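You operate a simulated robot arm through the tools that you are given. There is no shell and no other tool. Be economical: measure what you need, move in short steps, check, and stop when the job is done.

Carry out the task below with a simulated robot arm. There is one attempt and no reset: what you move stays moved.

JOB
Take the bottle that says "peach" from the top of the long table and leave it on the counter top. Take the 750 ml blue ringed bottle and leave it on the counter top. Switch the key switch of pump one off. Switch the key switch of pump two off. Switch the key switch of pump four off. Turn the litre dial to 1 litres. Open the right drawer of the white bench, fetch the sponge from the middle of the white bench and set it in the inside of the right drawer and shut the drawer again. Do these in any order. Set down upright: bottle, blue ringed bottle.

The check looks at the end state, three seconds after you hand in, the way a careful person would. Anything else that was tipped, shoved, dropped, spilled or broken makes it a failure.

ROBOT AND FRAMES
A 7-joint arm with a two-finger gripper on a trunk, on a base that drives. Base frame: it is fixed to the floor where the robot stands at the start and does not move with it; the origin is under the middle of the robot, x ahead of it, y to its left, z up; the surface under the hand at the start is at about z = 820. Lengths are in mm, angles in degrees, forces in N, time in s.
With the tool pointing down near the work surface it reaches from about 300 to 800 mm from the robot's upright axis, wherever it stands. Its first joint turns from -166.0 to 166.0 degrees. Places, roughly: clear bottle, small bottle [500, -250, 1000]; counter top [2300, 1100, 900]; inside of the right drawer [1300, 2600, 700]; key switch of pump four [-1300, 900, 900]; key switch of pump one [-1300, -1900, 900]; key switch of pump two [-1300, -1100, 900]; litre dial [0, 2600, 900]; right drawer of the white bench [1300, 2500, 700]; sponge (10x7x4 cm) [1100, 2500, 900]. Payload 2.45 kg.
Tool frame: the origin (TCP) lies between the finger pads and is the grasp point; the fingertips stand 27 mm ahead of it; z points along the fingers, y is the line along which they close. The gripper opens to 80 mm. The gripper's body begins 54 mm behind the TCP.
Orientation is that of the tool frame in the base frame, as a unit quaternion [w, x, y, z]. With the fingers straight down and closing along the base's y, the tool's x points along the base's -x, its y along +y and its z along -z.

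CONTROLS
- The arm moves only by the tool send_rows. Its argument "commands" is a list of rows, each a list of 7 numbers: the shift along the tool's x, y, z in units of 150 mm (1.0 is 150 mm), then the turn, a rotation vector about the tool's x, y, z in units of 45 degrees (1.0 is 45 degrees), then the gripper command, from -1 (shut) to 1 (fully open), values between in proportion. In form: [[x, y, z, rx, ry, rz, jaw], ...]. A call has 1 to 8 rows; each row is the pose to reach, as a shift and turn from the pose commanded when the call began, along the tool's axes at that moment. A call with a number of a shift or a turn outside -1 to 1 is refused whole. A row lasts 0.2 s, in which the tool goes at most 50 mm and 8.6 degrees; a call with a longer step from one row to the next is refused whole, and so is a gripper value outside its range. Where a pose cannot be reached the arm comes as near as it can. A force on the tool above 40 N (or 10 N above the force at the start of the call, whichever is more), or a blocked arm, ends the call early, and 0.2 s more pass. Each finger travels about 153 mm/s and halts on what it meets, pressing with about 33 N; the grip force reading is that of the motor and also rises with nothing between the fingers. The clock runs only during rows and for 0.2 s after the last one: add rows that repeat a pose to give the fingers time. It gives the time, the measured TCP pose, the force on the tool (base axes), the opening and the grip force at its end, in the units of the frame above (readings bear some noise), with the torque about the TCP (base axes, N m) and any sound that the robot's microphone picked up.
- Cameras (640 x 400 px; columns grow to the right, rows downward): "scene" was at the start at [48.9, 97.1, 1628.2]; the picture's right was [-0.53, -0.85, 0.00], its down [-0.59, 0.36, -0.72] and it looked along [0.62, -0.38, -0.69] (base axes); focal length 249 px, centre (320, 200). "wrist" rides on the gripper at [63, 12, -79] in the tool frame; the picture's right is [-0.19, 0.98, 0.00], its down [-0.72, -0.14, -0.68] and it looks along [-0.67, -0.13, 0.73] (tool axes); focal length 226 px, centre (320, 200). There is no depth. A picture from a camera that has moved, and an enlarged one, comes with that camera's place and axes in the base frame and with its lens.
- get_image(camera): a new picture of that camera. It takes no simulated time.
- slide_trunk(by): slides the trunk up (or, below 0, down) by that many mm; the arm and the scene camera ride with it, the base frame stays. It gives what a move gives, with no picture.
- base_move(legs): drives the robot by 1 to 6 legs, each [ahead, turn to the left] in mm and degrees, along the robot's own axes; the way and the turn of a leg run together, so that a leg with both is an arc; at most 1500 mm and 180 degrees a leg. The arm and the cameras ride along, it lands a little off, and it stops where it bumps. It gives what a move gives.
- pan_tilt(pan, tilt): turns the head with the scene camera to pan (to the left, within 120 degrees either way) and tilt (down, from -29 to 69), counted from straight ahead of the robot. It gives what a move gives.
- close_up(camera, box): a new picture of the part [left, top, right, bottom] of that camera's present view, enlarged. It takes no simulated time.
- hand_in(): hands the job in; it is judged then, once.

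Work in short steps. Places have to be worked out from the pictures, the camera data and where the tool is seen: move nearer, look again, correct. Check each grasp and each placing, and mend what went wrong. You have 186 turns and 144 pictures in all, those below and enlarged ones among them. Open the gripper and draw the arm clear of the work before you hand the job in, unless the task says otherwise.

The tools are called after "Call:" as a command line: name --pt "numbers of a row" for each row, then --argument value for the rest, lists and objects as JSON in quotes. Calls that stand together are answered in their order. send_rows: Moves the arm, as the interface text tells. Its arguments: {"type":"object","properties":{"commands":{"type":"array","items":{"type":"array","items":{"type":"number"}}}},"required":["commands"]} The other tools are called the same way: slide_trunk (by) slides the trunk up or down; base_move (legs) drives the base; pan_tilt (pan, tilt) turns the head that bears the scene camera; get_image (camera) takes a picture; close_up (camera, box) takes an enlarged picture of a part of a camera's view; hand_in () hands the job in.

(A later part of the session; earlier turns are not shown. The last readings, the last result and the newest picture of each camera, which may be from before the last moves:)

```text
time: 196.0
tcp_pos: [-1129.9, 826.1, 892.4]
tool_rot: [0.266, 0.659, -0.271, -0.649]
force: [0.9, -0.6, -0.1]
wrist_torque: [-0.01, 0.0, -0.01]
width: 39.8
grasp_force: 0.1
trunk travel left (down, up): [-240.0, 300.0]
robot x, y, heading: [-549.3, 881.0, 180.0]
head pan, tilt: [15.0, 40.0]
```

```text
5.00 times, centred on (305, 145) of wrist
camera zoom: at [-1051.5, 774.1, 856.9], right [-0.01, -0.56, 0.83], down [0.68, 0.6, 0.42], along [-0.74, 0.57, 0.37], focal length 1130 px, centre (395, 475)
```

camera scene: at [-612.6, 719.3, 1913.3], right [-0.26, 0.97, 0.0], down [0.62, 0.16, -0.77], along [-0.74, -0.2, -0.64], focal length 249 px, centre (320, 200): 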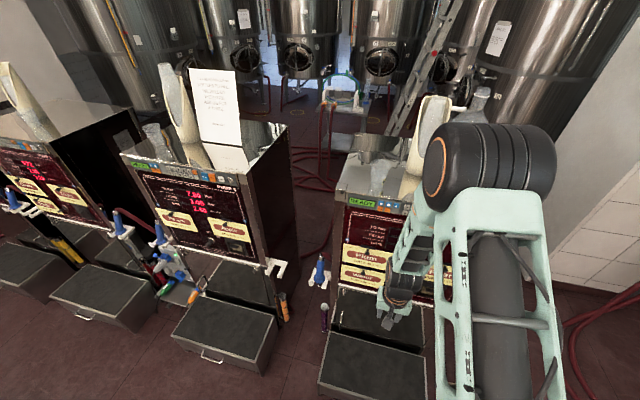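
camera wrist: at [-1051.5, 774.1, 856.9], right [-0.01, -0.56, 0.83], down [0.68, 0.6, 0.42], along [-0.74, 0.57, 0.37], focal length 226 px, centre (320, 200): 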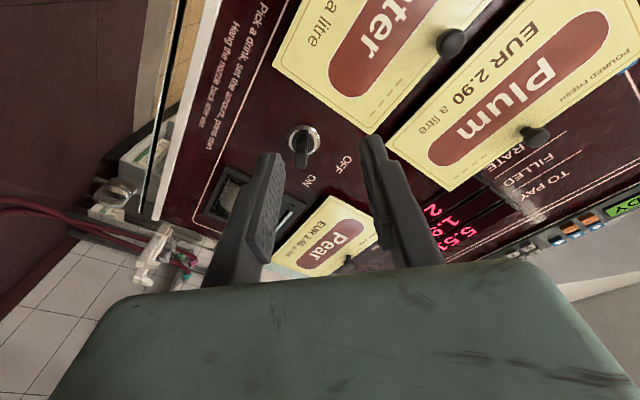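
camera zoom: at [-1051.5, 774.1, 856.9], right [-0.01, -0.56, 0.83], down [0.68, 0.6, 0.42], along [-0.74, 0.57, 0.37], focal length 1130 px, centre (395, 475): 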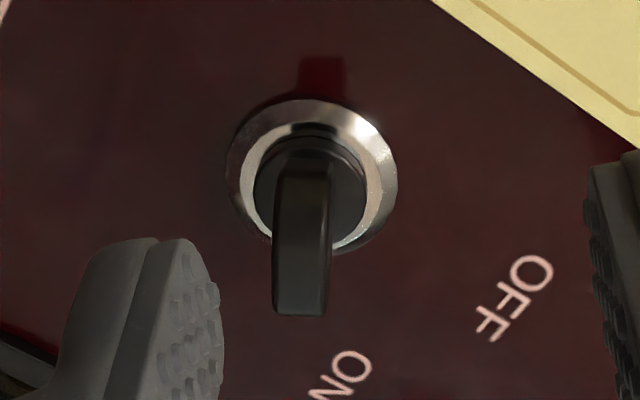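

The bow is seen edge‑on, exactly matching the 45° roll. Barrel axis refined to (-1310, 899, 911). I move to a pre‑grasp 40 mm short.

Call:
send_rows --pt "-0.15 -0.08 0.1 0 0 0 0" --pt "-0.3 -0.17 0.3 0 0 0 0" --pt "-0.44 -0.249 0.5 0 0 0 0" --pt "-0.44 -0.249 0.7 0 0 0 0" --pt "-0.44 -0.249 0.7 0 0 0 0"

Call:
get_image --camera "wrist"

```text
time: 197.2
tcp_pos: [-1235.8, 900.9, 910.2]
tool_rot: [0.266, 0.659, -0.271, -0.649]
force: [-0.7, 0.5, -0.2]
wrist_torque: [0.01, -0.03, -0.01]
width: 40.1
grasp_force: 0.1
trunk travel left (down, up): [-240.0, 300.0]
robot x, y, heading: [-547.5, 879.0, 179.6]
head pan, tilt: [15.0, 40.0]
```

```text
42 pictures are left
camera wrist: at [-1156.6, 847.4, 874.1], right [-0.01, -0.56, 0.83], down [0.68, 0.6, 0.42], along [-0.74, 0.57, 0.37], focal length 226 px, centre (320, 200)
```

wrist: 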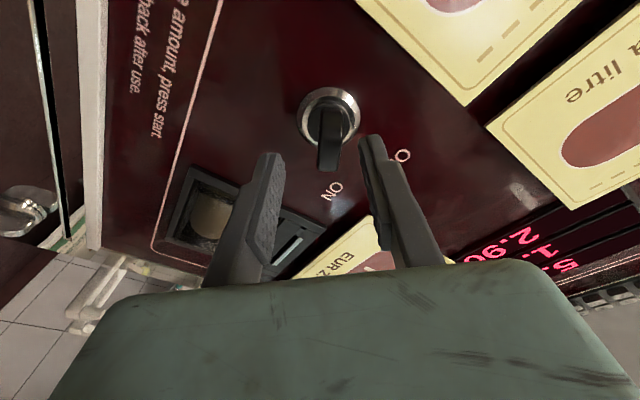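

Ring refined to (-1307,897,912); I correct 4 mm along tool y, advance 36 mm and close on the bow.

Call:
send_rows --pt "0.01 0.028 0.05 0 0 0 0" --pt "0.01 0.028 0.15 0 0 0 0" --pt "0.01 0.028 0.24 0 0 0 0" --pt "0.01 0.028 0.24 0 0 0 -1" --pt "0.01 0.028 0.24 0 0 0 -1"

Call:
get_image --camera "wrist"

```text
time: 198.4
tcp_pos: [-1270.4, 895.3, 912.3]
tool_rot: [0.266, 0.659, -0.272, -0.649]
force: [9.9, 1.1, 1.1]
wrist_torque: [0.17, -0.1, -0.14]
width: 34.5
grasp_force: 45.4
trunk travel left (down, up): [-240.0, 300.0]
robot x, y, heading: [-549.5, 884.7, 179.8]
head pan, tilt: [15.0, 40.0]
```

```text
41 pictures are left
camera wrist: at [-1191.7, 842.4, 876.8], right [-0.01, -0.56, 0.83], down [0.68, 0.6, 0.42], along [-0.74, 0.57, 0.37], focal length 226 px, centre (320, 200)
```

wrist: 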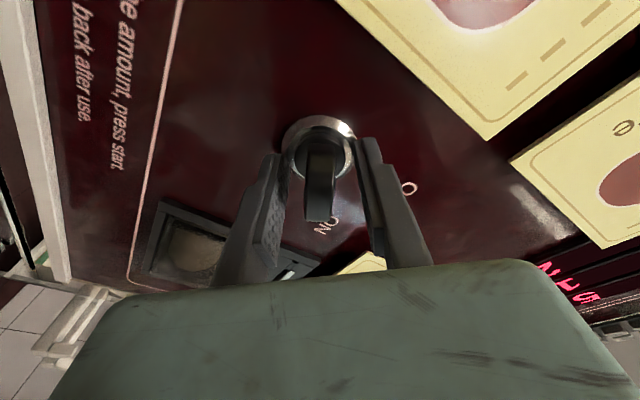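

The tips clamped the ring (34 mm). I open, back off 9 mm, and close again on the bow only.

Call:
send_rows --pt "0 0 0 0 0 0 0.1" --pt "0 0 -0.07 0 0 0 0.1" --pt "0 0 -0.07 0 0 0 -1" --pt "0 0 -0.07 0 0 0 -1" --pt "0 0 -0.07 0 0 0 -1"

Call:
get_image --camera "wrist"

```text
time: 199.6
tcp_pos: [-1260.8, 897.0, 913.5]
tool_rot: [0.266, 0.658, -0.271, -0.65]
force: [-7.2, 4.9, -0.4]
wrist_torque: [0.01, 1.0, 0.2]
width: 11.9
grasp_force: 39.1
trunk travel left (down, up): [-240.0, 300.0]
robot x, y, heading: [-548.2, 878.6, 179.9]
head pan, tilt: [15.0, 40.0]
```

```text
40 pictures are left
camera wrist: at [-1182.5, 843.4, 877.3], right [-0.01, -0.56, 0.83], down [0.68, 0.6, 0.42], along [-0.74, 0.57, 0.37], focal length 226 px, centre (320, 200)
```

wrist: 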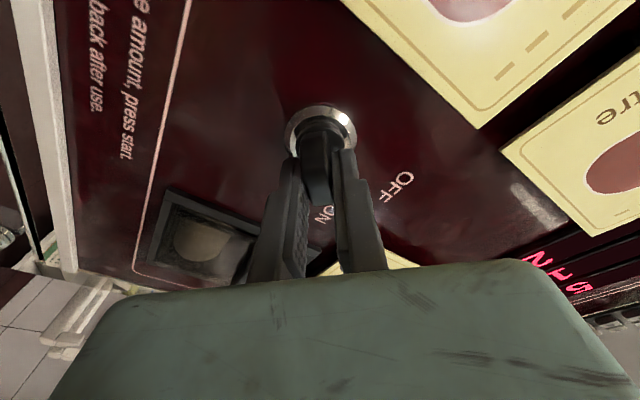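

Bow gripped (12 mm), TCP on the barrel axis. Twist −45°.

Call:
send_rows --pt "0 0 0 0 0 -0.166 -1" --pt "0 0 0 0 0 -0.333 -1" --pt "0 0 0 0 0 -0.5 -1" --pt "0 0 0 0 0 -0.666 -1" --pt "0 0 0 0 0 -0.833 -1" --pt "0 0 0 0 0 -1 -1" --pt "0 0 0 0 0 -1 -1"

Call:
get_image --camera "wrist"

```text
time: 201.2
tcp_pos: [-1261.5, 897.5, 912.5]
tool_rot: [-0.002, 0.712, 0.002, -0.702]
force: [-3.1, -0.1, 11.5]
wrist_torque: [-0.25, -0.42, -0.25]
width: 12.0
grasp_force: 38.8
trunk travel left (down, up): [-240.0, 300.0]
robot x, y, heading: [-548.2, 879.1, 180.0]
head pan, tilt: [15.0, 40.0]
```

```text
39 pictures are left
camera wrist: at [-1182.0, 883.9, 850.4], right [0.0, -0.98, 0.19], down [0.67, 0.14, 0.73], along [-0.74, 0.13, 0.66], focal length 226 px, centre (320, 200)
```

wrist: 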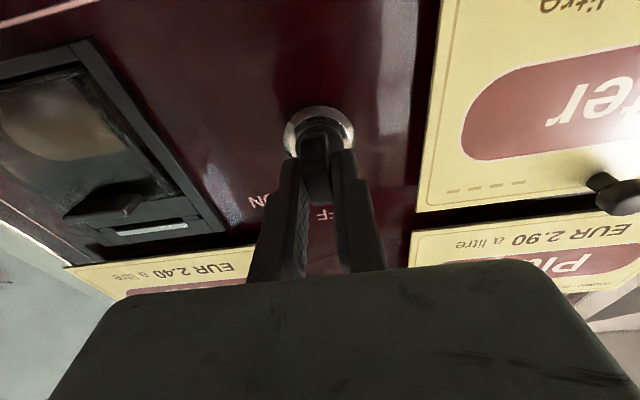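

The key follows to OFF. I release, back off and check.

Call:
send_rows --pt "0 0 0 0 0 0 0" --pt "0 0 0 0 0 0 0" --pt "0 0 -0.2 0 0 0 0" --pt "0 0 -0.45 0 0 0 0" --pt "0 0 -0.7 0 0 0 0" --pt "0 0 -0.7 0 0 0 0"

Call:
get_image --camera "wrist"

```text
time: 202.6
tcp_pos: [-1154.7, 897.4, 916.8]
tool_rot: [-0.003, 0.712, 0.0, -0.702]
force: [-0.8, -0.2, 0.1]
wrist_torque: [0.0, -0.01, -0.05]
width: 40.4
grasp_force: 0.0
trunk travel left (down, up): [-240.0, 300.0]
robot x, y, heading: [-551.3, 881.4, 179.6]
head pan, tilt: [15.0, 40.0]
```

```text
38 pictures are left
camera wrist: at [-1075.6, 884.9, 852.6], right [0.0, -0.98, 0.19], down [0.67, 0.14, 0.73], along [-0.74, 0.13, 0.66], focal length 226 px, centre (320, 200)
```

wrist: 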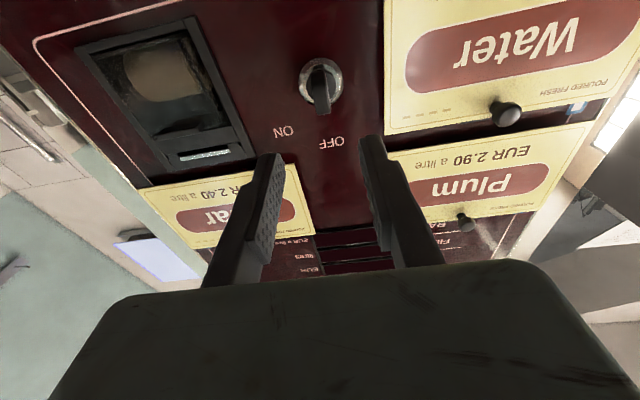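

Pump four is OFF (key at OFF, displays dark). I drive to the same stance at pump two (~2.0 m along −y).

Call:
base_move --legs '[[-170, 0], [0, 90], [1500, 0], [490, 0], [0, -90], [100, 0]]'

Call:
get_image --camera "wrist"

Call:
get_image --camera "scene"

```text
time: 222.2
tcp_pos: [-1080.5, -1077.5, 914.2]
tool_rot: [-0.003, 0.713, 0.001, -0.701]
force: [0.1, 0.8, 0.0]
wrist_torque: [0.01, 0.02, 0.01]
width: 40.0
grasp_force: 0.1
trunk travel left (down, up): [-240.0, 300.0]
robot x, y, heading: [-473.6, -1097.9, 179.8]
head pan, tilt: [15.0, 40.0]
```

```text
37 pictures are left
camera wrist: at [-1002.0, -1090.2, 852.4], right [-0.01, -0.98, 0.19], down [0.67, 0.14, 0.73], along [-0.74, 0.13, 0.66], focal length 226 px, centre (320, 200)
```

wrist: 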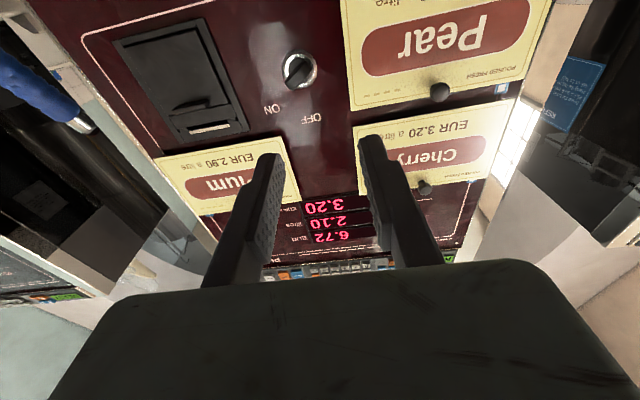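

```text
36 pictures are left
camera scene: at [-538.3, -1256.2, 1623.4], right [-0.26, 0.97, 0.0], down [0.62, 0.17, -0.77], along [-0.74, -0.2, -0.64], focal length 249 px, centre (320, 200)
```

scene: 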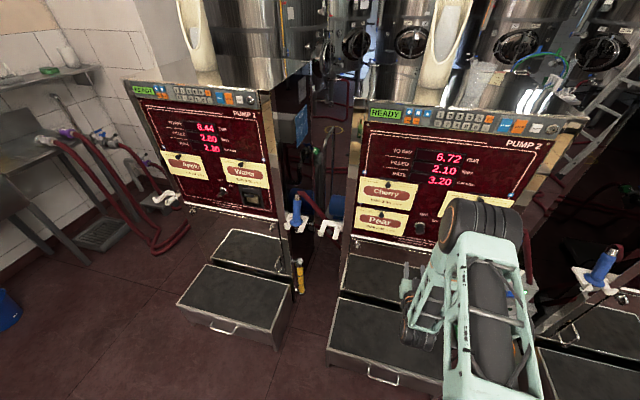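

Same layout; key ring projects to (-1308,-1054,911). I drive 75 mm closer, roll the tool +45° and shift to the pre‑grasp.

Call:
base_move --legs '[[75, 0]]'

Call:
send_rows --pt "0 -0.03 0 0 0 0.166 0" --pt "0 -0.06 0 0 0 0.333 0" --pt "0 -0.09 0 0 0 0.5 0" --pt "0 -0.12 0.1 0 0 0.666 0" --pt "0.013 -0.14 0.25 0 0 0.833 0" --pt "0.013 -0.157 0.4 0 0 1 0" --pt "0.013 -0.157 0.4 0 0 1 0"

Call:
get_image --camera "wrist"

```text
time: 223.2
tcp_pos: [-1156.0, -1078.1, 915.5]
tool_rot: [-0.002, 0.713, 0.001, -0.701]
force: [0.6, -0.7, -0.1]
wrist_torque: [-0.02, 0.02, 0.01]
width: 39.9
grasp_force: 0.0
trunk travel left (down, up): [-240.0, 300.0]
robot x, y, heading: [-548.9, -1096.9, 179.8]
head pan, tilt: [15.0, 40.0]
```

```text
time: 224.8
tcp_pos: [-1216.7, -1051.9, 912.9]
tool_rot: [0.267, 0.659, -0.272, -0.649]
force: [-0.2, -0.1, -0.3]
wrist_torque: [0.0, 0.01, 0.04]
width: 40.1
grasp_force: 0.0
trunk travel left (down, up): [-240.0, 300.0]
robot x, y, heading: [-546.8, -1093.3, 179.9]
head pan, tilt: [15.0, 40.0]
```

```text
35 pictures are left
camera wrist: at [-1137.9, -1106.7, 876.6], right [-0.02, -0.56, 0.83], down [0.68, 0.6, 0.42], along [-0.74, 0.57, 0.37], focal length 226 px, centre (320, 200)
```

wrist: 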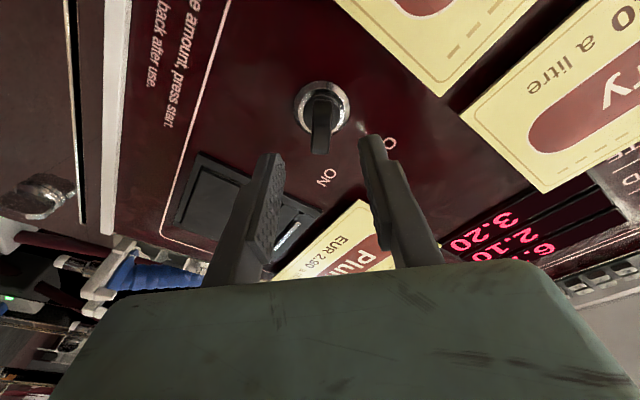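

Ring at (-1308,-1052,912), aligned. Advance 44 mm, close, and twist −45°.

Call:
send_rows --pt "0 0 0.1 0 0 0 0" --pt "0 0 0.2 0 0 0 0" --pt "0 0 0.293 0 0 0 0" --pt "0 0 0.293 0 0 0 -1" --pt "0 0 0.293 0 0 0 -1" --pt "0 0 0.293 0 0 0 -1"

```text
time: 226.2
tcp_pos: [-1260.5, -1053.4, 912.3]
tool_rot: [0.264, 0.659, -0.272, -0.649]
force: [-5.8, 0.9, -2.4]
wrist_torque: [0.02, 0.79, 0.17]
width: 12.2
grasp_force: 38.6
trunk travel left (down, up): [-240.0, 300.0]
robot x, y, heading: [-550.4, -1096.3, 180.4]
head pan, tilt: [15.0, 40.0]
```

Bow gripped (12 mm). Twist and then release and back off.

Call:
send_rows --pt "0 0 0 0 0 -0.166 -1" --pt "0 0 0 0 0 -0.333 -1" --pt "0 0 0 0 0 -0.5 -1" --pt "0 0 0 0 0 -0.666 -1" --pt "0 0 0 0 0 -0.833 -1" --pt "0 0 0 0 0 -1 -1" --pt "0 0 0 0 0 -1 -1"

Call:
send_rows --pt "0 0 0 0 0 0 0" --pt "0 0 0 0 0 0 0" --pt "0 0 -0.2 0 0 0 0" --pt "0 0 -0.45 0 0 0 0" --pt "0 0 -0.7 0 0 0 0" --pt "0 0 -0.7 0 0 0 0"

Call:
get_image --camera "wrist"

```text
time: 227.8
tcp_pos: [-1260.6, -1053.7, 912.8]
tool_rot: [-0.004, 0.712, 0.0, -0.702]
force: [-13.6, 7.4, 10.3]
wrist_torque: [-0.29, 0.68, -0.08]
width: 11.5
grasp_force: 38.9
trunk travel left (down, up): [-240.0, 300.0]
robot x, y, heading: [-553.2, -1093.8, 180.1]
head pan, tilt: [15.0, 40.0]
```

```text
time: 229.2
tcp_pos: [-1153.7, -1054.2, 912.4]
tool_rot: [-0.004, 0.713, 0.0, -0.701]
force: [0.3, -0.4, 0.2]
wrist_torque: [0.01, -0.02, 0.0]
width: 40.0
grasp_force: 0.1
trunk travel left (down, up): [-240.0, 300.0]
robot x, y, heading: [-547.7, -1097.9, 179.9]
head pan, tilt: [15.0, 40.0]
```

```text
34 pictures are left
camera wrist: at [-1075.2, -1066.4, 849.8], right [-0.01, -0.98, 0.19], down [0.67, 0.14, 0.73], along [-0.74, 0.13, 0.66], focal length 226 px, centre (320, 200)
```

wrist: 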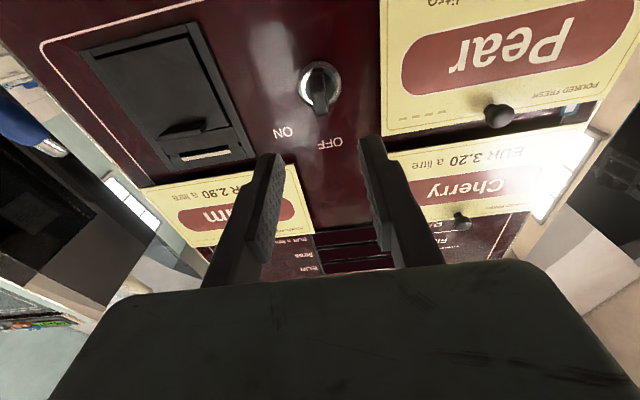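

Pump two is OFF. Pump one's key projects to about (-1308,-1940); I drive there.

Call:
base_move --legs '[[-170, 0], [0, 90], [885, 0], [0, -90], [130, 0]]'

Call:
get_image --camera "wrist"

```text
time: 243.8
tcp_pos: [-1120.5, -1910.9, 912.6]
tool_rot: [-0.021, 0.713, -0.018, -0.701]
force: [-0.6, -0.4, -0.6]
wrist_torque: [0.0, 0.0, -0.02]
width: 40.1
grasp_force: 0.0
trunk travel left (down, up): [-240.0, 300.0]
robot x, y, heading: [-515.8, -1988.7, 177.1]
head pan, tilt: [15.0, 40.0]
```

```text
33 pictures are left
camera wrist: at [-1042.3, -1926.8, 849.4], right [-0.06, -0.98, 0.19], down [0.68, 0.1, 0.73], along [-0.73, 0.17, 0.66], focal length 226 px, centre (320, 200)
```

wrist: 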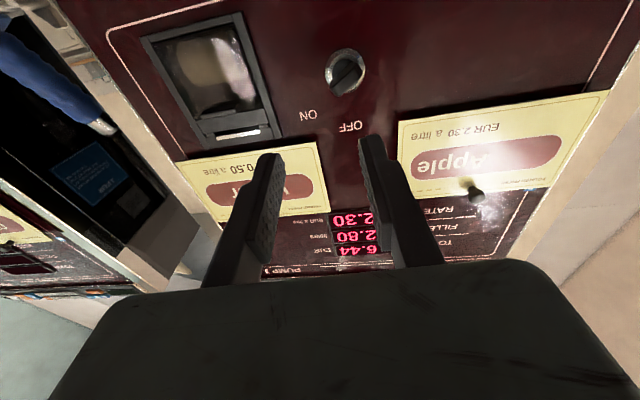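

Heading is 3° off; I correct it by a 2.8° turn and 30 mm ahead, then roll and go to the pre‑grasp at y≈-1927.

Call:
base_move --legs '[[30, 2.8]]'

Call:
send_rows --pt "0 -0.02 0 0 0 0.166 0" --pt "0 -0.04 0 0 0 0.333 0" --pt "0 -0.06 0 0 0 0.5 0" --pt "0 -0.08 0.1 0 0 0.666 0" --pt "0 -0.08 0.25 0 0 0.833 0" --pt "0 -0.08 0.4 0 0 1 0" --pt "0 -0.08 0.4 0 0 1 0"

Call:
get_image --camera "wrist"

```text
time: 244.6
tcp_pos: [-1152.5, -1939.0, 912.0]
tool_rot: [-0.006, 0.714, -0.002, -0.7]
force: [-0.8, -0.1, -1.0]
wrist_torque: [-0.04, -0.01, -0.02]
width: 40.1
grasp_force: 0.0
trunk travel left (down, up): [-240.0, 300.0]
robot x, y, heading: [-546.2, -1984.0, 179.8]
head pan, tilt: [15.0, 40.0]
```

```text
time: 246.2
tcp_pos: [-1213.4, -1926.9, 911.4]
tool_rot: [0.264, 0.658, -0.276, -0.65]
force: [-0.6, -0.4, 0.4]
wrist_torque: [0.0, 0.0, -0.02]
width: 40.1
grasp_force: 0.1
trunk travel left (down, up): [-240.0, 300.0]
robot x, y, heading: [-547.4, -1984.6, 179.8]
head pan, tilt: [15.0, 40.0]
```

```text
32 pictures are left
camera wrist: at [-1135.0, -1980.5, 875.1], right [-0.02, -0.56, 0.83], down [0.68, 0.6, 0.42], along [-0.73, 0.57, 0.37], focal length 226 px, centre (320, 200)
```

wrist: 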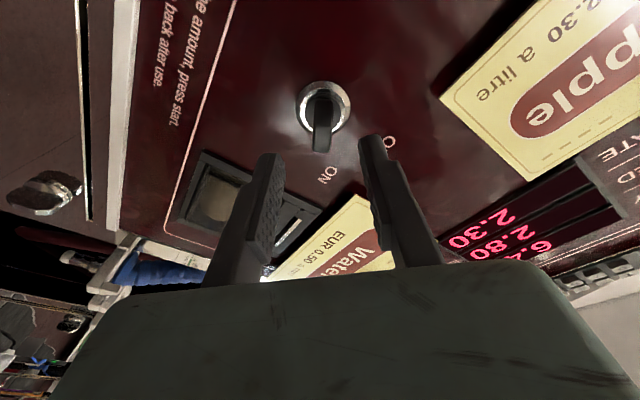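

Aligned like pump two. Advance 47 mm, close.

Call:
send_rows --pt "0 0 0.1 0 0 0 0" --pt "0 0 0.2 0 0 0 0" --pt "0 0 0.31 0 0 0 0" --pt "0 0 0.31 0 0 0 -1" --pt "0 0 0.31 0 0 0 -1" --pt "0 0 0.31 0 0 0 -1"

```text
time: 247.6
tcp_pos: [-1260.1, -1926.4, 911.5]
tool_rot: [0.264, 0.657, -0.274, -0.65]
force: [-9.6, -2.3, 3.8]
wrist_torque: [-0.01, 0.32, 0.58]
width: 12.0
grasp_force: 38.8
trunk travel left (down, up): [-240.0, 300.0]
robot x, y, heading: [-545.7, -1983.1, 179.7]
head pan, tilt: [15.0, 40.0]
```

Gripped (12 mm). Twist, release, back off, look.

Call:
send_rows --pt "0 0 0 0 0 -0.166 -1" --pt "0 0 0 0 0 -0.333 -1" --pt "0 0 0 0 0 -0.5 -1" --pt "0 0 0 0 0 -0.666 -1" --pt "0 0 0 0 0 -0.833 -1" --pt "0 0 0 0 0 -1 -1" --pt "0 0 0 0 0 -1 -1"

Call:
send_rows --pt "0 0 0 0 0 0 0" --pt "0 0 0 0 0 0 0" --pt "0 0 -0.2 0 0 0 0" --pt "0 0 -0.45 0 0 0 0" --pt "0 0 -0.7 0 0 0 0" --pt "0 0 -0.7 0 0 0 0"

Call:
get_image --camera "wrist"

```text
time: 249.2
tcp_pos: [-1260.0, -1924.9, 910.1]
tool_rot: [-0.006, 0.713, -0.001, -0.701]
force: [-13.9, 1.0, 5.4]
wrist_torque: [-0.21, 0.49, 0.5]
width: 11.9
grasp_force: 38.5
trunk travel left (down, up): [-240.0, 300.0]
robot x, y, heading: [-550.2, -1986.3, 179.6]
head pan, tilt: [15.0, 40.0]
```

```text
time: 250.6
tcp_pos: [-1153.6, -1925.2, 910.5]
tool_rot: [-0.006, 0.713, -0.002, -0.701]
force: [-0.6, -0.4, 0.2]
wrist_torque: [-0.02, 0.0, 0.03]
width: 40.3
grasp_force: 0.1
trunk travel left (down, up): [-240.0, 300.0]
robot x, y, heading: [-548.9, -1984.3, 179.4]
head pan, tilt: [15.0, 40.0]
```

```text
31 pictures are left
camera wrist: at [-1075.5, -1937.9, 847.4], right [-0.01, -0.98, 0.19], down [0.67, 0.13, 0.73], along [-0.74, 0.14, 0.66], focal length 226 px, centre (320, 200)
```

wrist: 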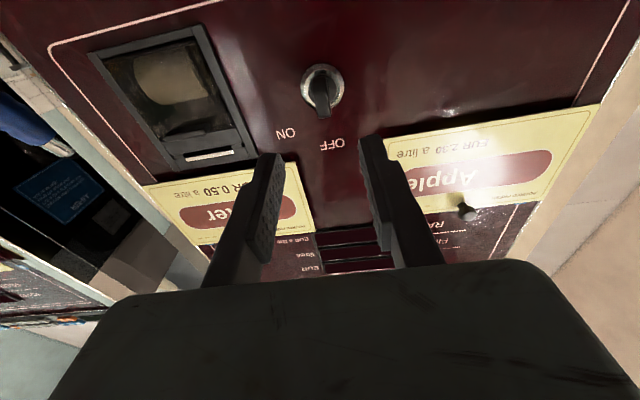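

Pump one is OFF. Now find the 750 ml blue ringed bottle: I back away and look over the bottling bench.

Call:
base_move --legs '[[-200, 0]]'

Call:
pan_tilt --pan 118 --tilt 20

Call:
get_image --camera "scene"

```text
time: 252.2
tcp_pos: [-950.7, -1926.7, 910.3]
tool_rot: [-0.006, 0.713, -0.002, -0.701]
force: [0.1, 0.1, 0.1]
wrist_torque: [-0.02, 0.01, 0.03]
width: 40.0
grasp_force: 0.2
trunk travel left (down, up): [-240.0, 300.0]
robot x, y, heading: [-343.3, -1986.4, 179.3]
head pan, tilt: [15.0, 40.0]
```

```text
time: 254.0
tcp_pos: [-950.5, -1926.2, 910.1]
tool_rot: [-0.005, 0.713, -0.002, -0.702]
force: [0.3, 0.1, -0.3]
wrist_torque: [0.01, 0.01, 0.01]
width: 40.0
grasp_force: 0.0
trunk travel left (down, up): [-240.0, 300.0]
robot x, y, heading: [-346.4, -1982.2, 179.2]
head pan, tilt: [118.0, 20.0]
```

```text
30 pictures are left
camera scene: at [-283.3, -2206.8, 1654.8], right [-0.89, -0.46, 0.0], down [-0.16, 0.3, -0.94], along [0.43, -0.83, -0.34], focal length 249 px, centre (320, 200)
```

scene: 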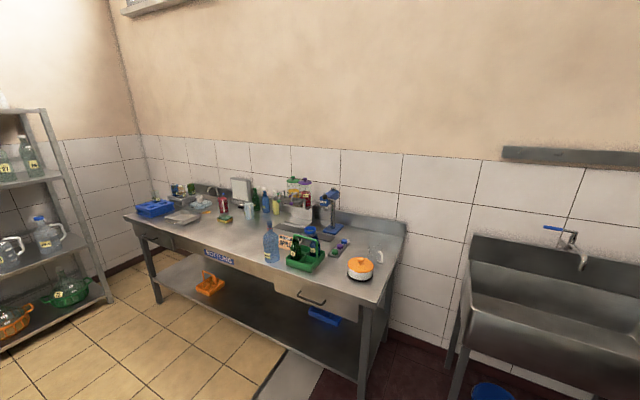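

Call:
close_up --camera "scene" --box '[250, 210, 330, 280]'

Call:
close_up --camera "scene" --box '[130, 170, 270, 260]'

```text
5.71 times, centred on (290, 245) of scene
camera zoom: at [-283.3, -2206.8, 1654.8], right [-0.89, -0.46, 0.0], down [-0.16, 0.3, -0.94], along [0.43, -0.83, -0.34], focal length 1421 px, centre (491, -57)
```

zoom: 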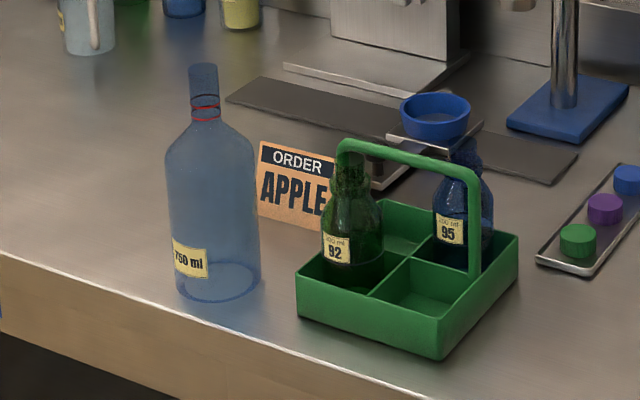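

```text
4.44 times, centred on (200, 215) of scene
camera zoom: at [-283.3, -2206.8, 1654.8], right [-0.89, -0.46, 0.0], down [-0.16, 0.3, -0.94], along [0.43, -0.83, -0.34], focal length 1106 px, centre (853, 133)
```

zoom: 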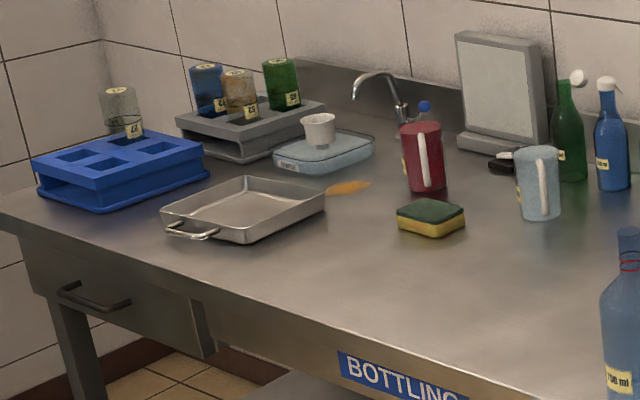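

Found: blue 750 ml bottle with rings on its neck at about (473,-3105), top z≈1123. I raise the trunk, turn the tool down again and drive to face it.

Call:
slide_trunk --by 295

Call:
send_rows --pt "0 0 0 0 0.166 0 1" --pt "0 0 0 0 0.333 0 1" --pt "0 0 0 0 0.5 0 1" --pt "0 0 0 0 0.666 0 1" --pt "0 0 0 0 0.833 0 1" --pt "0 0 0 0 1 0 1"

Call:
send_rows --pt "0 0 0 0 0.166 0 1" --pt "0 0 0 0 0.333 0 1" --pt "0 0 0 0 0.5 0 1" --pt "0 0 0 0 0.666 0 1" --pt "0 0 0 0 0.833 0 1" --pt "0 0 0 0 1 0 1" --pt "0 0 0 0 1 0 1"

Call:
base_move --legs '[[0, 148.5], [920, 0], [0, -57.5]]'

Call:
get_image --camera "wrist"

```text
time: 257.0
tcp_pos: [-951.7, -1927.1, 1204.7]
tool_rot: [-0.006, 0.713, -0.002, -0.701]
force: [0.0, 0.2, -0.3]
wrist_torque: [-0.02, 0.04, -0.01]
width: 39.9
grasp_force: 0.0
trunk travel left (down, up): [-535.0, 5.0]
robot x, y, heading: [-342.6, -1984.7, 179.6]
head pan, tilt: [118.0, 20.0]
```

```text
time: 258.4
tcp_pos: [-951.0, -1926.2, 1204.1]
tool_rot: [-0.004, 0.927, -0.003, -0.374]
force: [-0.1, 0.1, -0.8]
wrist_torque: [0.0, -0.02, 0.01]
width: 79.9
grasp_force: 0.0
trunk travel left (down, up): [-535.0, 5.0]
robot x, y, heading: [-343.2, -1982.4, 179.4]
head pan, tilt: [118.0, 20.0]
```

```text
time: 260.0
tcp_pos: [-950.0, -1926.4, 1204.7]
tool_rot: [-0.002, 1.0, -0.006, 0.008]
force: [-1.4, 0.1, -0.4]
wrist_torque: [0.03, -0.01, 0.0]
width: 80.0
grasp_force: 0.0
trunk travel left (down, up): [-535.0, 5.0]
robot x, y, heading: [-341.7, -1983.9, 179.4]
head pan, tilt: [118.0, 20.0]
```

```text
time: 273.4
tcp_pos: [497.2, -3074.3, 1205.1]
tool_rot: [-0.008, 0.646, 0.763, 0.003]
force: [0.6, 0.4, -0.4]
wrist_torque: [0.0, 0.0, 0.03]
width: 80.0
grasp_force: 0.1
trunk travel left (down, up): [-535.0, 5.0]
robot x, y, heading: [451.6, -2468.0, -80.2]
head pan, tilt: [118.0, 20.0]
stopped in leg 3: the robot was blocked; the commanded pose is now the measured one
```

```text
27 pictures are left
camera wrist: at [498.4, -3012.3, 1285.1], right [1.0, -0.03, -0.01], down [-0.02, -0.74, 0.67], along [-0.03, -0.67, -0.74], focal length 226 px, centre (320, 200)
```

wrist: 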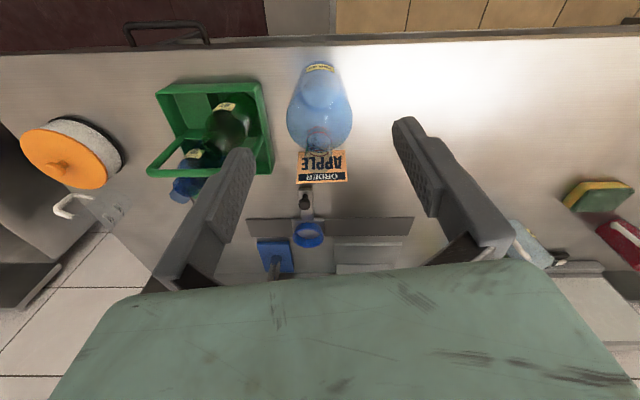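

The turn was blocked at heading −80°. I check the surroundings before anything else.

Call:
pan_tilt --pan 20 --tilt 45

Call:
get_image --camera "scene"

Call:
pan_tilt --pan 110 --tilt 45

Call:
get_image --camera "scene"

```text
time: 275.1
tcp_pos: [497.0, -3075.5, 1204.9]
tool_rot: [-0.008, 0.646, 0.763, 0.004]
force: [-0.7, -0.7, 0.7]
wrist_torque: [0.02, -0.01, 0.03]
width: 79.7
grasp_force: 0.0
trunk travel left (down, up): [-535.0, 5.0]
robot x, y, heading: [450.7, -2467.3, -80.1]
head pan, tilt: [20.0, 45.0]
```

```text
26 pictures are left
camera scene: at [621.3, -2494.4, 1911.1], right [-0.87, -0.5, 0.0], down [-0.35, 0.61, -0.71], along [0.35, -0.61, -0.71], focal length 249 px, centre (320, 200)
```

scene: 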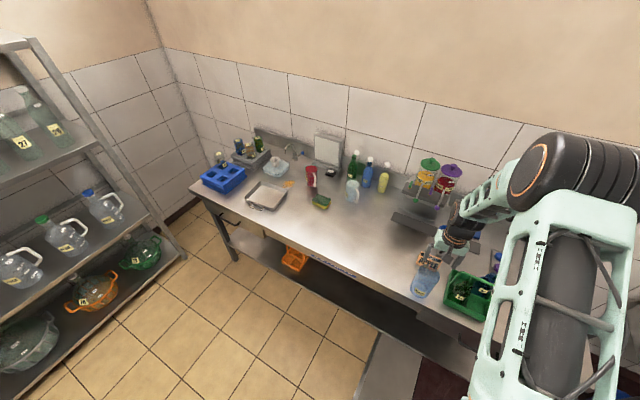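

```text
time: 276.8
tcp_pos: [497.2, -3076.1, 1205.7]
tool_rot: [-0.008, 0.646, 0.763, 0.003]
force: [0.2, -1.5, -0.1]
wrist_torque: [-0.01, 0.02, 0.0]
width: 80.2
grasp_force: 0.1
trunk travel left (down, up): [-535.0, 5.0]
robot x, y, heading: [446.6, -2465.9, -80.1]
head pan, tilt: [110.0, 45.0]
```

```text
25 pictures are left
camera scene: at [651.4, -2383.5, 1911.1], right [0.5, -0.87, 0.0], down [-0.61, -0.35, -0.71], along [0.61, 0.35, -0.71], focal length 249 px, centre (320, 200)
```

scene: 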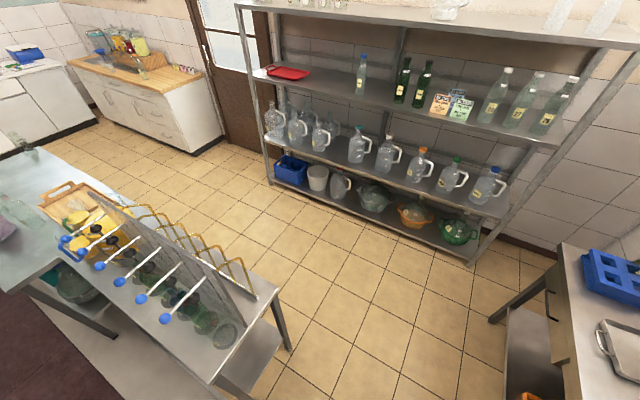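

Call:
pan_tilt --pan 5 --tilt 35

Call:
close_up --camera "scene" --box '[270, 170, 450, 330]'

```text
time: 278.6
tcp_pos: [498.0, -3075.6, 1205.0]
tool_rot: [-0.008, 0.647, 0.763, 0.004]
force: [-0.8, 0.3, -0.2]
wrist_torque: [-0.01, -0.02, 0.01]
width: 79.9
grasp_force: 0.1
trunk travel left (down, up): [-535.0, 5.0]
robot x, y, heading: [445.2, -2471.4, -80.3]
head pan, tilt: [5.0, 35.0]
```

```text
2.50 times, centred on (360, 250) of scene
camera zoom: at [603.4, -2509.0, 1925.9], right [-0.97, -0.26, 0.0], down [-0.15, 0.55, -0.82], along [0.21, -0.79, -0.57], focal length 622 px, centre (220, 75)
```

zoom: 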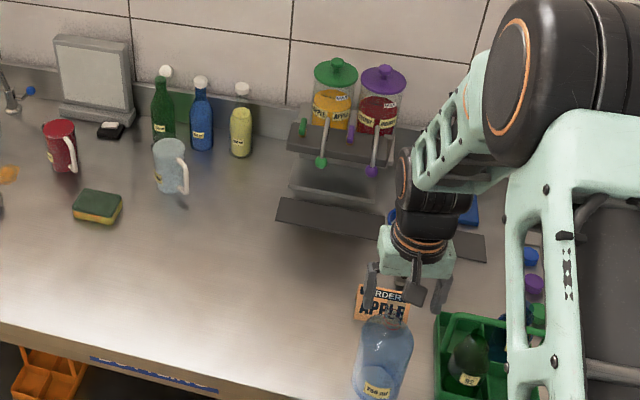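

Nothing seems displaced; the rear of the base probably met the tap table's end. I work from here. A zoom on the bottle neck to fix its place.

Call:
close_up --camera "wrist" --box '[270, 50, 370, 190]'

Call:
close_up --camera "scene" --box '[350, 270, 430, 340]'

```text
2.86 times, centred on (320, 120) of wrist
camera zoom: at [498.0, -3012.1, 1285.0], right [1.0, -0.03, -0.01], down [-0.02, -0.74, 0.67], along [-0.03, -0.67, -0.74], focal length 646 px, centre (320, 429)
```

zoom: 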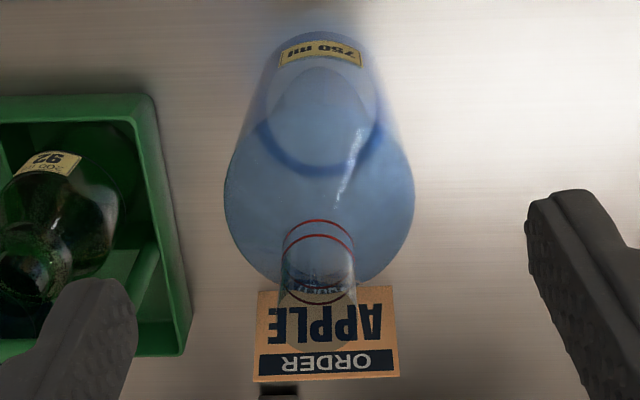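

```text
5.71 times, centred on (390, 305) of scene
camera zoom: at [603.4, -2509.0, 1925.9], right [-0.97, -0.26, 0.0], down [-0.15, 0.55, -0.82], along [0.21, -0.79, -0.57], focal length 1421 px, centre (-80, -400)
```

zoom: 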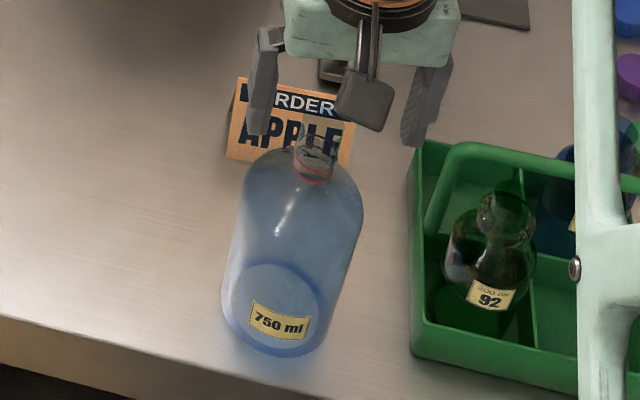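

Axis ≈(489,-3118), top ≈1117. I centre above with the jaws at ~55 mm and descend partway.

Call:
send_rows --pt "-0.14 -0.05 0 0 0 0 0.4" --pt "-0.28 -0.105 0 0 0 0 0.4" --pt "-0.28 -0.105 0.2 0 0 0 0.4" --pt "-0.28 -0.105 0.4 0 0 0 0.4" --pt "-0.28 -0.105 0.4 0 0 0 0.4"

Call:
get_image --camera "wrist"

```text
time: 279.8
tcp_pos: [488.9, -3117.6, 1145.4]
tool_rot: [-0.008, 0.646, 0.763, 0.003]
force: [0.5, 0.5, 0.9]
wrist_torque: [0.01, -0.03, -0.02]
width: 56.1
grasp_force: 0.1
trunk travel left (down, up): [-535.0, 5.0]
robot x, y, heading: [450.5, -2468.7, -80.2]
head pan, tilt: [5.0, 35.0]
```

```text
21 pictures are left
camera wrist: at [490.1, -3054.6, 1225.5], right [1.0, -0.03, -0.01], down [-0.02, -0.74, 0.67], along [-0.03, -0.67, -0.74], focal length 226 px, centre (320, 200)
```

wrist: 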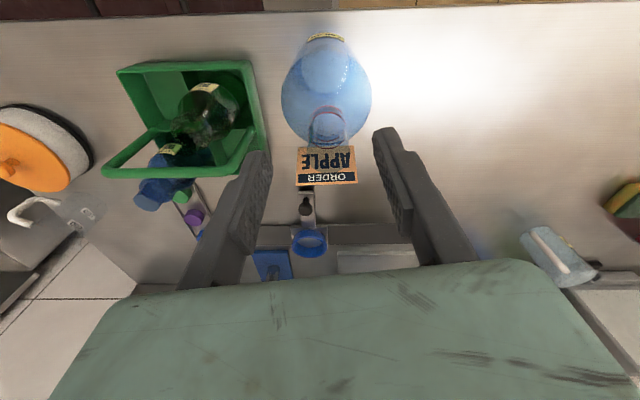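

Aligned. Descend 62 mm and close on the neck.

Call:
send_rows --pt "0 0.007 0.15 0 0 0 0.4" --pt "0 0.007 0.3 0 0 0 0.4" --pt "0 0.007 0.415 0 0 0 0.4" --pt "0 0.007 0.415 0 0 0 -1" --pt "0 0.007 0.415 0 0 0 -1" --pt "0 0.007 0.415 0 0 0 -1"

Call:
get_image --camera "wrist"

```text
time: 281.2
tcp_pos: [489.2, -3118.7, 1081.9]
tool_rot: [-0.007, 0.646, 0.763, 0.003]
force: [0.0, 1.3, 0.5]
wrist_torque: [0.0, -0.02, 0.01]
width: 0.0
grasp_force: 29.2
trunk travel left (down, up): [-535.0, 5.0]
robot x, y, heading: [444.2, -2468.3, -80.1]
head pan, tilt: [5.0, 35.0]
```

```text
20 pictures are left
camera wrist: at [490.4, -3055.3, 1161.9], right [1.0, -0.03, -0.01], down [-0.02, -0.74, 0.67], along [-0.03, -0.67, -0.74], focal length 226 px, centre (320, 200)
```

wrist: 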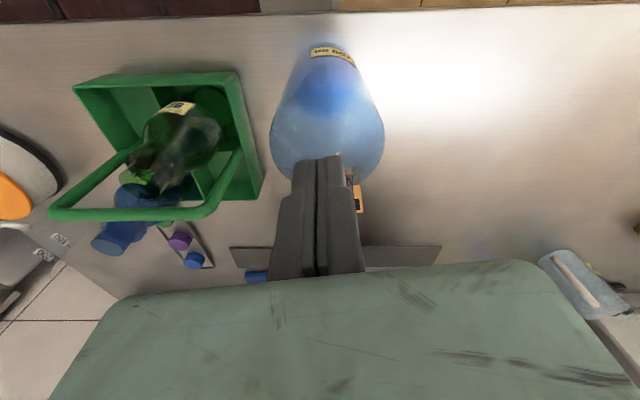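

Closed on nothing: the neck lies farther back than I judged (label parallax gives axis y≈−3132). I open, rise 60 mm, and look again.

Call:
send_rows --pt "0 0 0 0 0 0 0.3" --pt "0 0 0 0 0 0 0.4" --pt "0 0 -0.2 0 0 0 0.4" --pt "0 0 -0.4 0 0 0 0.4" --pt "0 0 -0.4 0 0 0 0.4"

Call:
close_up --camera "wrist" --box '[240, 20, 420, 190]'

Call:
close_up --camera "scene" --box '[340, 250, 430, 340]'

```text
time: 282.4
tcp_pos: [490.3, -3120.5, 1142.4]
tool_rot: [-0.009, 0.647, 0.763, 0.004]
force: [0.1, -0.3, -0.3]
wrist_torque: [-0.04, 0.03, 0.04]
width: 56.1
grasp_force: 0.1
trunk travel left (down, up): [-535.0, 5.0]
robot x, y, heading: [445.2, -2465.9, -79.9]
head pan, tilt: [5.0, 35.0]
```

```text
2.35 times, centred on (330, 105) of wrist
camera zoom: at [490.5, -3055.3, 1222.1], right [1.0, -0.03, -0.01], down [-0.02, -0.74, 0.67], along [-0.03, -0.67, -0.74], focal length 532 px, centre (296, 424)
```

zoom: 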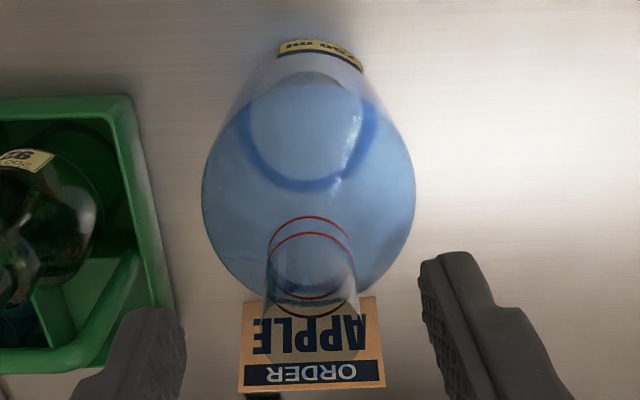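

```text
4.44 times, centred on (385, 295) of scene
camera zoom: at [603.2, -2509.4, 1925.9], right [-0.97, -0.26, 0.0], down [-0.15, 0.56, -0.82], along [0.21, -0.79, -0.57], focal length 1106 px, centre (31, -222)
```

zoom: 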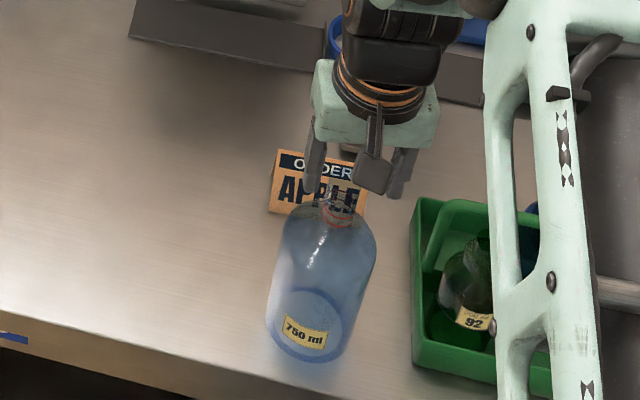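

Using full ring ellipses, the neck axis is at (490,-3138), top ≈1087. I shift 18 mm back, descend to z≈1066 and close.

Call:
send_rows --pt "-0.13 -0.02 0 0 0 0 0.4" --pt "-0.13 -0.02 0.17 0 0 0 0.4" --pt "-0.13 -0.02 0.34 0 0 0 0.4" --pt "-0.13 -0.02 0.507 0 0 0 0.4" --pt "-0.13 -0.02 0.507 0 0 0 -1" --pt "-0.13 -0.02 0.507 0 0 0 -1" --pt "-0.13 -0.02 0.507 0 0 0 -1"

Call:
get_image --camera "wrist"

```text
time: 283.6
tcp_pos: [490.1, -3139.9, 1072.6]
tool_rot: [-0.003, 0.646, 0.763, 0.0]
force: [1.9, 5.9, 20.4]
wrist_torque: [0.6, -0.89, 0.08]
width: 25.5
grasp_force: 33.0
trunk travel left (down, up): [-535.0, 5.0]
robot x, y, heading: [448.0, -2467.8, -80.2]
head pan, tilt: [5.0, 35.0]
stopped in row 6: the force on the tool passed its limit at 44 N (the readings are from after the stop); the commanded pose is now the measured one
```

```text
17 pictures are left
camera wrist: at [491.6, -3075.3, 1151.4], right [1.0, -0.03, -0.01], down [-0.02, -0.73, 0.68], along [-0.02, -0.68, -0.73], focal length 226 px, centre (320, 200)
```

wrist: 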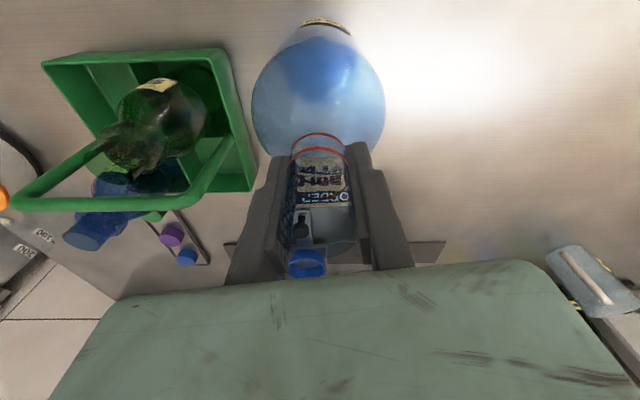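

Neck gripped (25.5 mm). I lift slowly.

Call:
send_rows --pt "0 0 -0.03 0 0 0 -1" --pt "0 0 -0.1 0 0 0 -1" --pt "0 0 -0.3 0 0 0 -1" --pt "0 0 -0.6 0 0 0 -1" --pt "0 0 -0.9 0 0 0 -1" --pt "0 0 -1 0 0 0 -1"

Call:
send_rows --pt "0 0 -0.3 0 0 0 -1" --pt "0 0 -0.6 0 0 0 -1" --pt "0 0 -0.8 0 0 0 -1" --pt "0 0 -0.8 0 0 0 -1"

Call:
get_image --camera "scene"

```text
time: 285.0
tcp_pos: [490.0, -3140.6, 1221.0]
tool_rot: [-0.005, 0.646, 0.764, 0.001]
force: [0.3, 0.1, -3.3]
wrist_torque: [0.01, -0.1, 0.02]
width: 25.0
grasp_force: 32.6
trunk travel left (down, up): [-535.0, 5.0]
robot x, y, heading: [448.4, -2463.8, -80.5]
head pan, tilt: [5.0, 35.0]
```

```text
time: 286.0
tcp_pos: [492.8, -3144.4, 1340.2]
tool_rot: [-0.005, 0.646, 0.763, 0.001]
force: [0.0, -0.1, -5.0]
wrist_torque: [0.0, -0.07, -0.01]
width: 25.0
grasp_force: 32.8
trunk travel left (down, up): [-535.0, 5.0]
robot x, y, heading: [447.7, -2468.5, -80.5]
head pan, tilt: [5.0, 35.0]
```

```text
16 pictures are left
camera scene: at [603.4, -2510.4, 1925.8], right [-0.97, -0.26, 0.0], down [-0.15, 0.56, -0.82], along [0.21, -0.79, -0.57], focal length 249 px, centre (320, 200)
```

scene: 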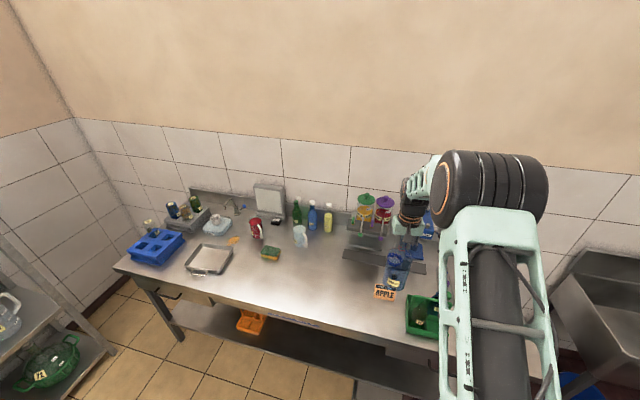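

Bottle held, bottom well above obstacles. I retrace my way: turn left, reverse to the aisle, then drive north to y≈1000 and face east.

Call:
base_move --legs '[[0, 49], [-920, 0], [0, 121.5], [1500, 0], [1450, 0], [0, -90]]'

```text
time: 316.3
tcp_pos: [374.6, 887.3, 1339.0]
tool_rot: [-0.004, 0.026, 1.0, -0.002]
force: [0.1, 0.4, -3.9]
wrist_torque: [-0.1, -0.01, 0.0]
width: 25.0
grasp_force: 33.0
trunk travel left (down, up): [-535.0, 5.0]
robot x, y, heading: [-297.1, 988.8, -2.7]
head pan, tilt: [5.0, 35.0]
```

Now drive east toward the counter.

Call:
base_move --legs '[[0, 1.7], [1500, 0], [300, 0]]'

Call:
pan_tilt --pan 15 --tilt 40

Call:
get_image --camera "scene"

Call:
get_image --camera "wrist"

```text
time: 325.6
tcp_pos: [2158.2, 841.1, 1339.7]
tool_rot: [-0.004, 0.022, 1.0, -0.003]
force: [0.6, 0.1, -3.5]
wrist_torque: [0.1, 0.0, 0.0]
width: 25.3
grasp_force: 32.8
trunk travel left (down, up): [-535.0, 5.0]
robot x, y, heading: [1484.1, 939.3, -2.5]
head pan, tilt: [5.0, 35.0]
```

```text
time: 326.4
tcp_pos: [2156.7, 841.7, 1339.9]
tool_rot: [-0.005, 0.022, 1.0, -0.002]
force: [0.6, 0.2, -3.5]
wrist_torque: [0.09, -0.03, -0.01]
width: 24.9
grasp_force: 33.2
trunk travel left (down, up): [-535.0, 5.0]
robot x, y, heading: [1484.4, 938.1, -2.3]
head pan, tilt: [15.0, 40.0]
```

```text
15 pictures are left
camera scene: at [1554.6, 1099.9, 1918.4], right [0.22, -0.98, 0.0], down [-0.63, -0.14, -0.77], along [0.75, 0.17, -0.64], focal length 249 px, centre (320, 200)
```

scene: 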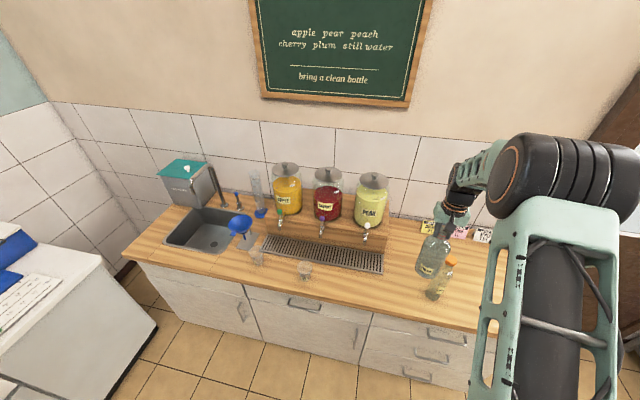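

```text
14 pictures are left
camera wrist: at [2093.6, 857.7, 1419.5], right [0.24, 0.97, -0.01], down [0.72, -0.17, 0.68], along [0.66, -0.17, -0.74], focal length 226 px, centre (320, 200)
```

wrist: 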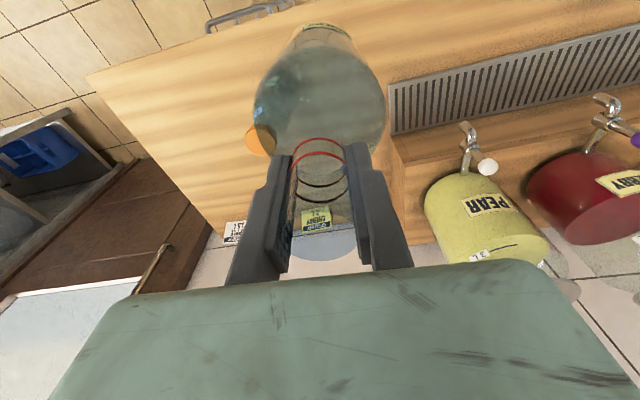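

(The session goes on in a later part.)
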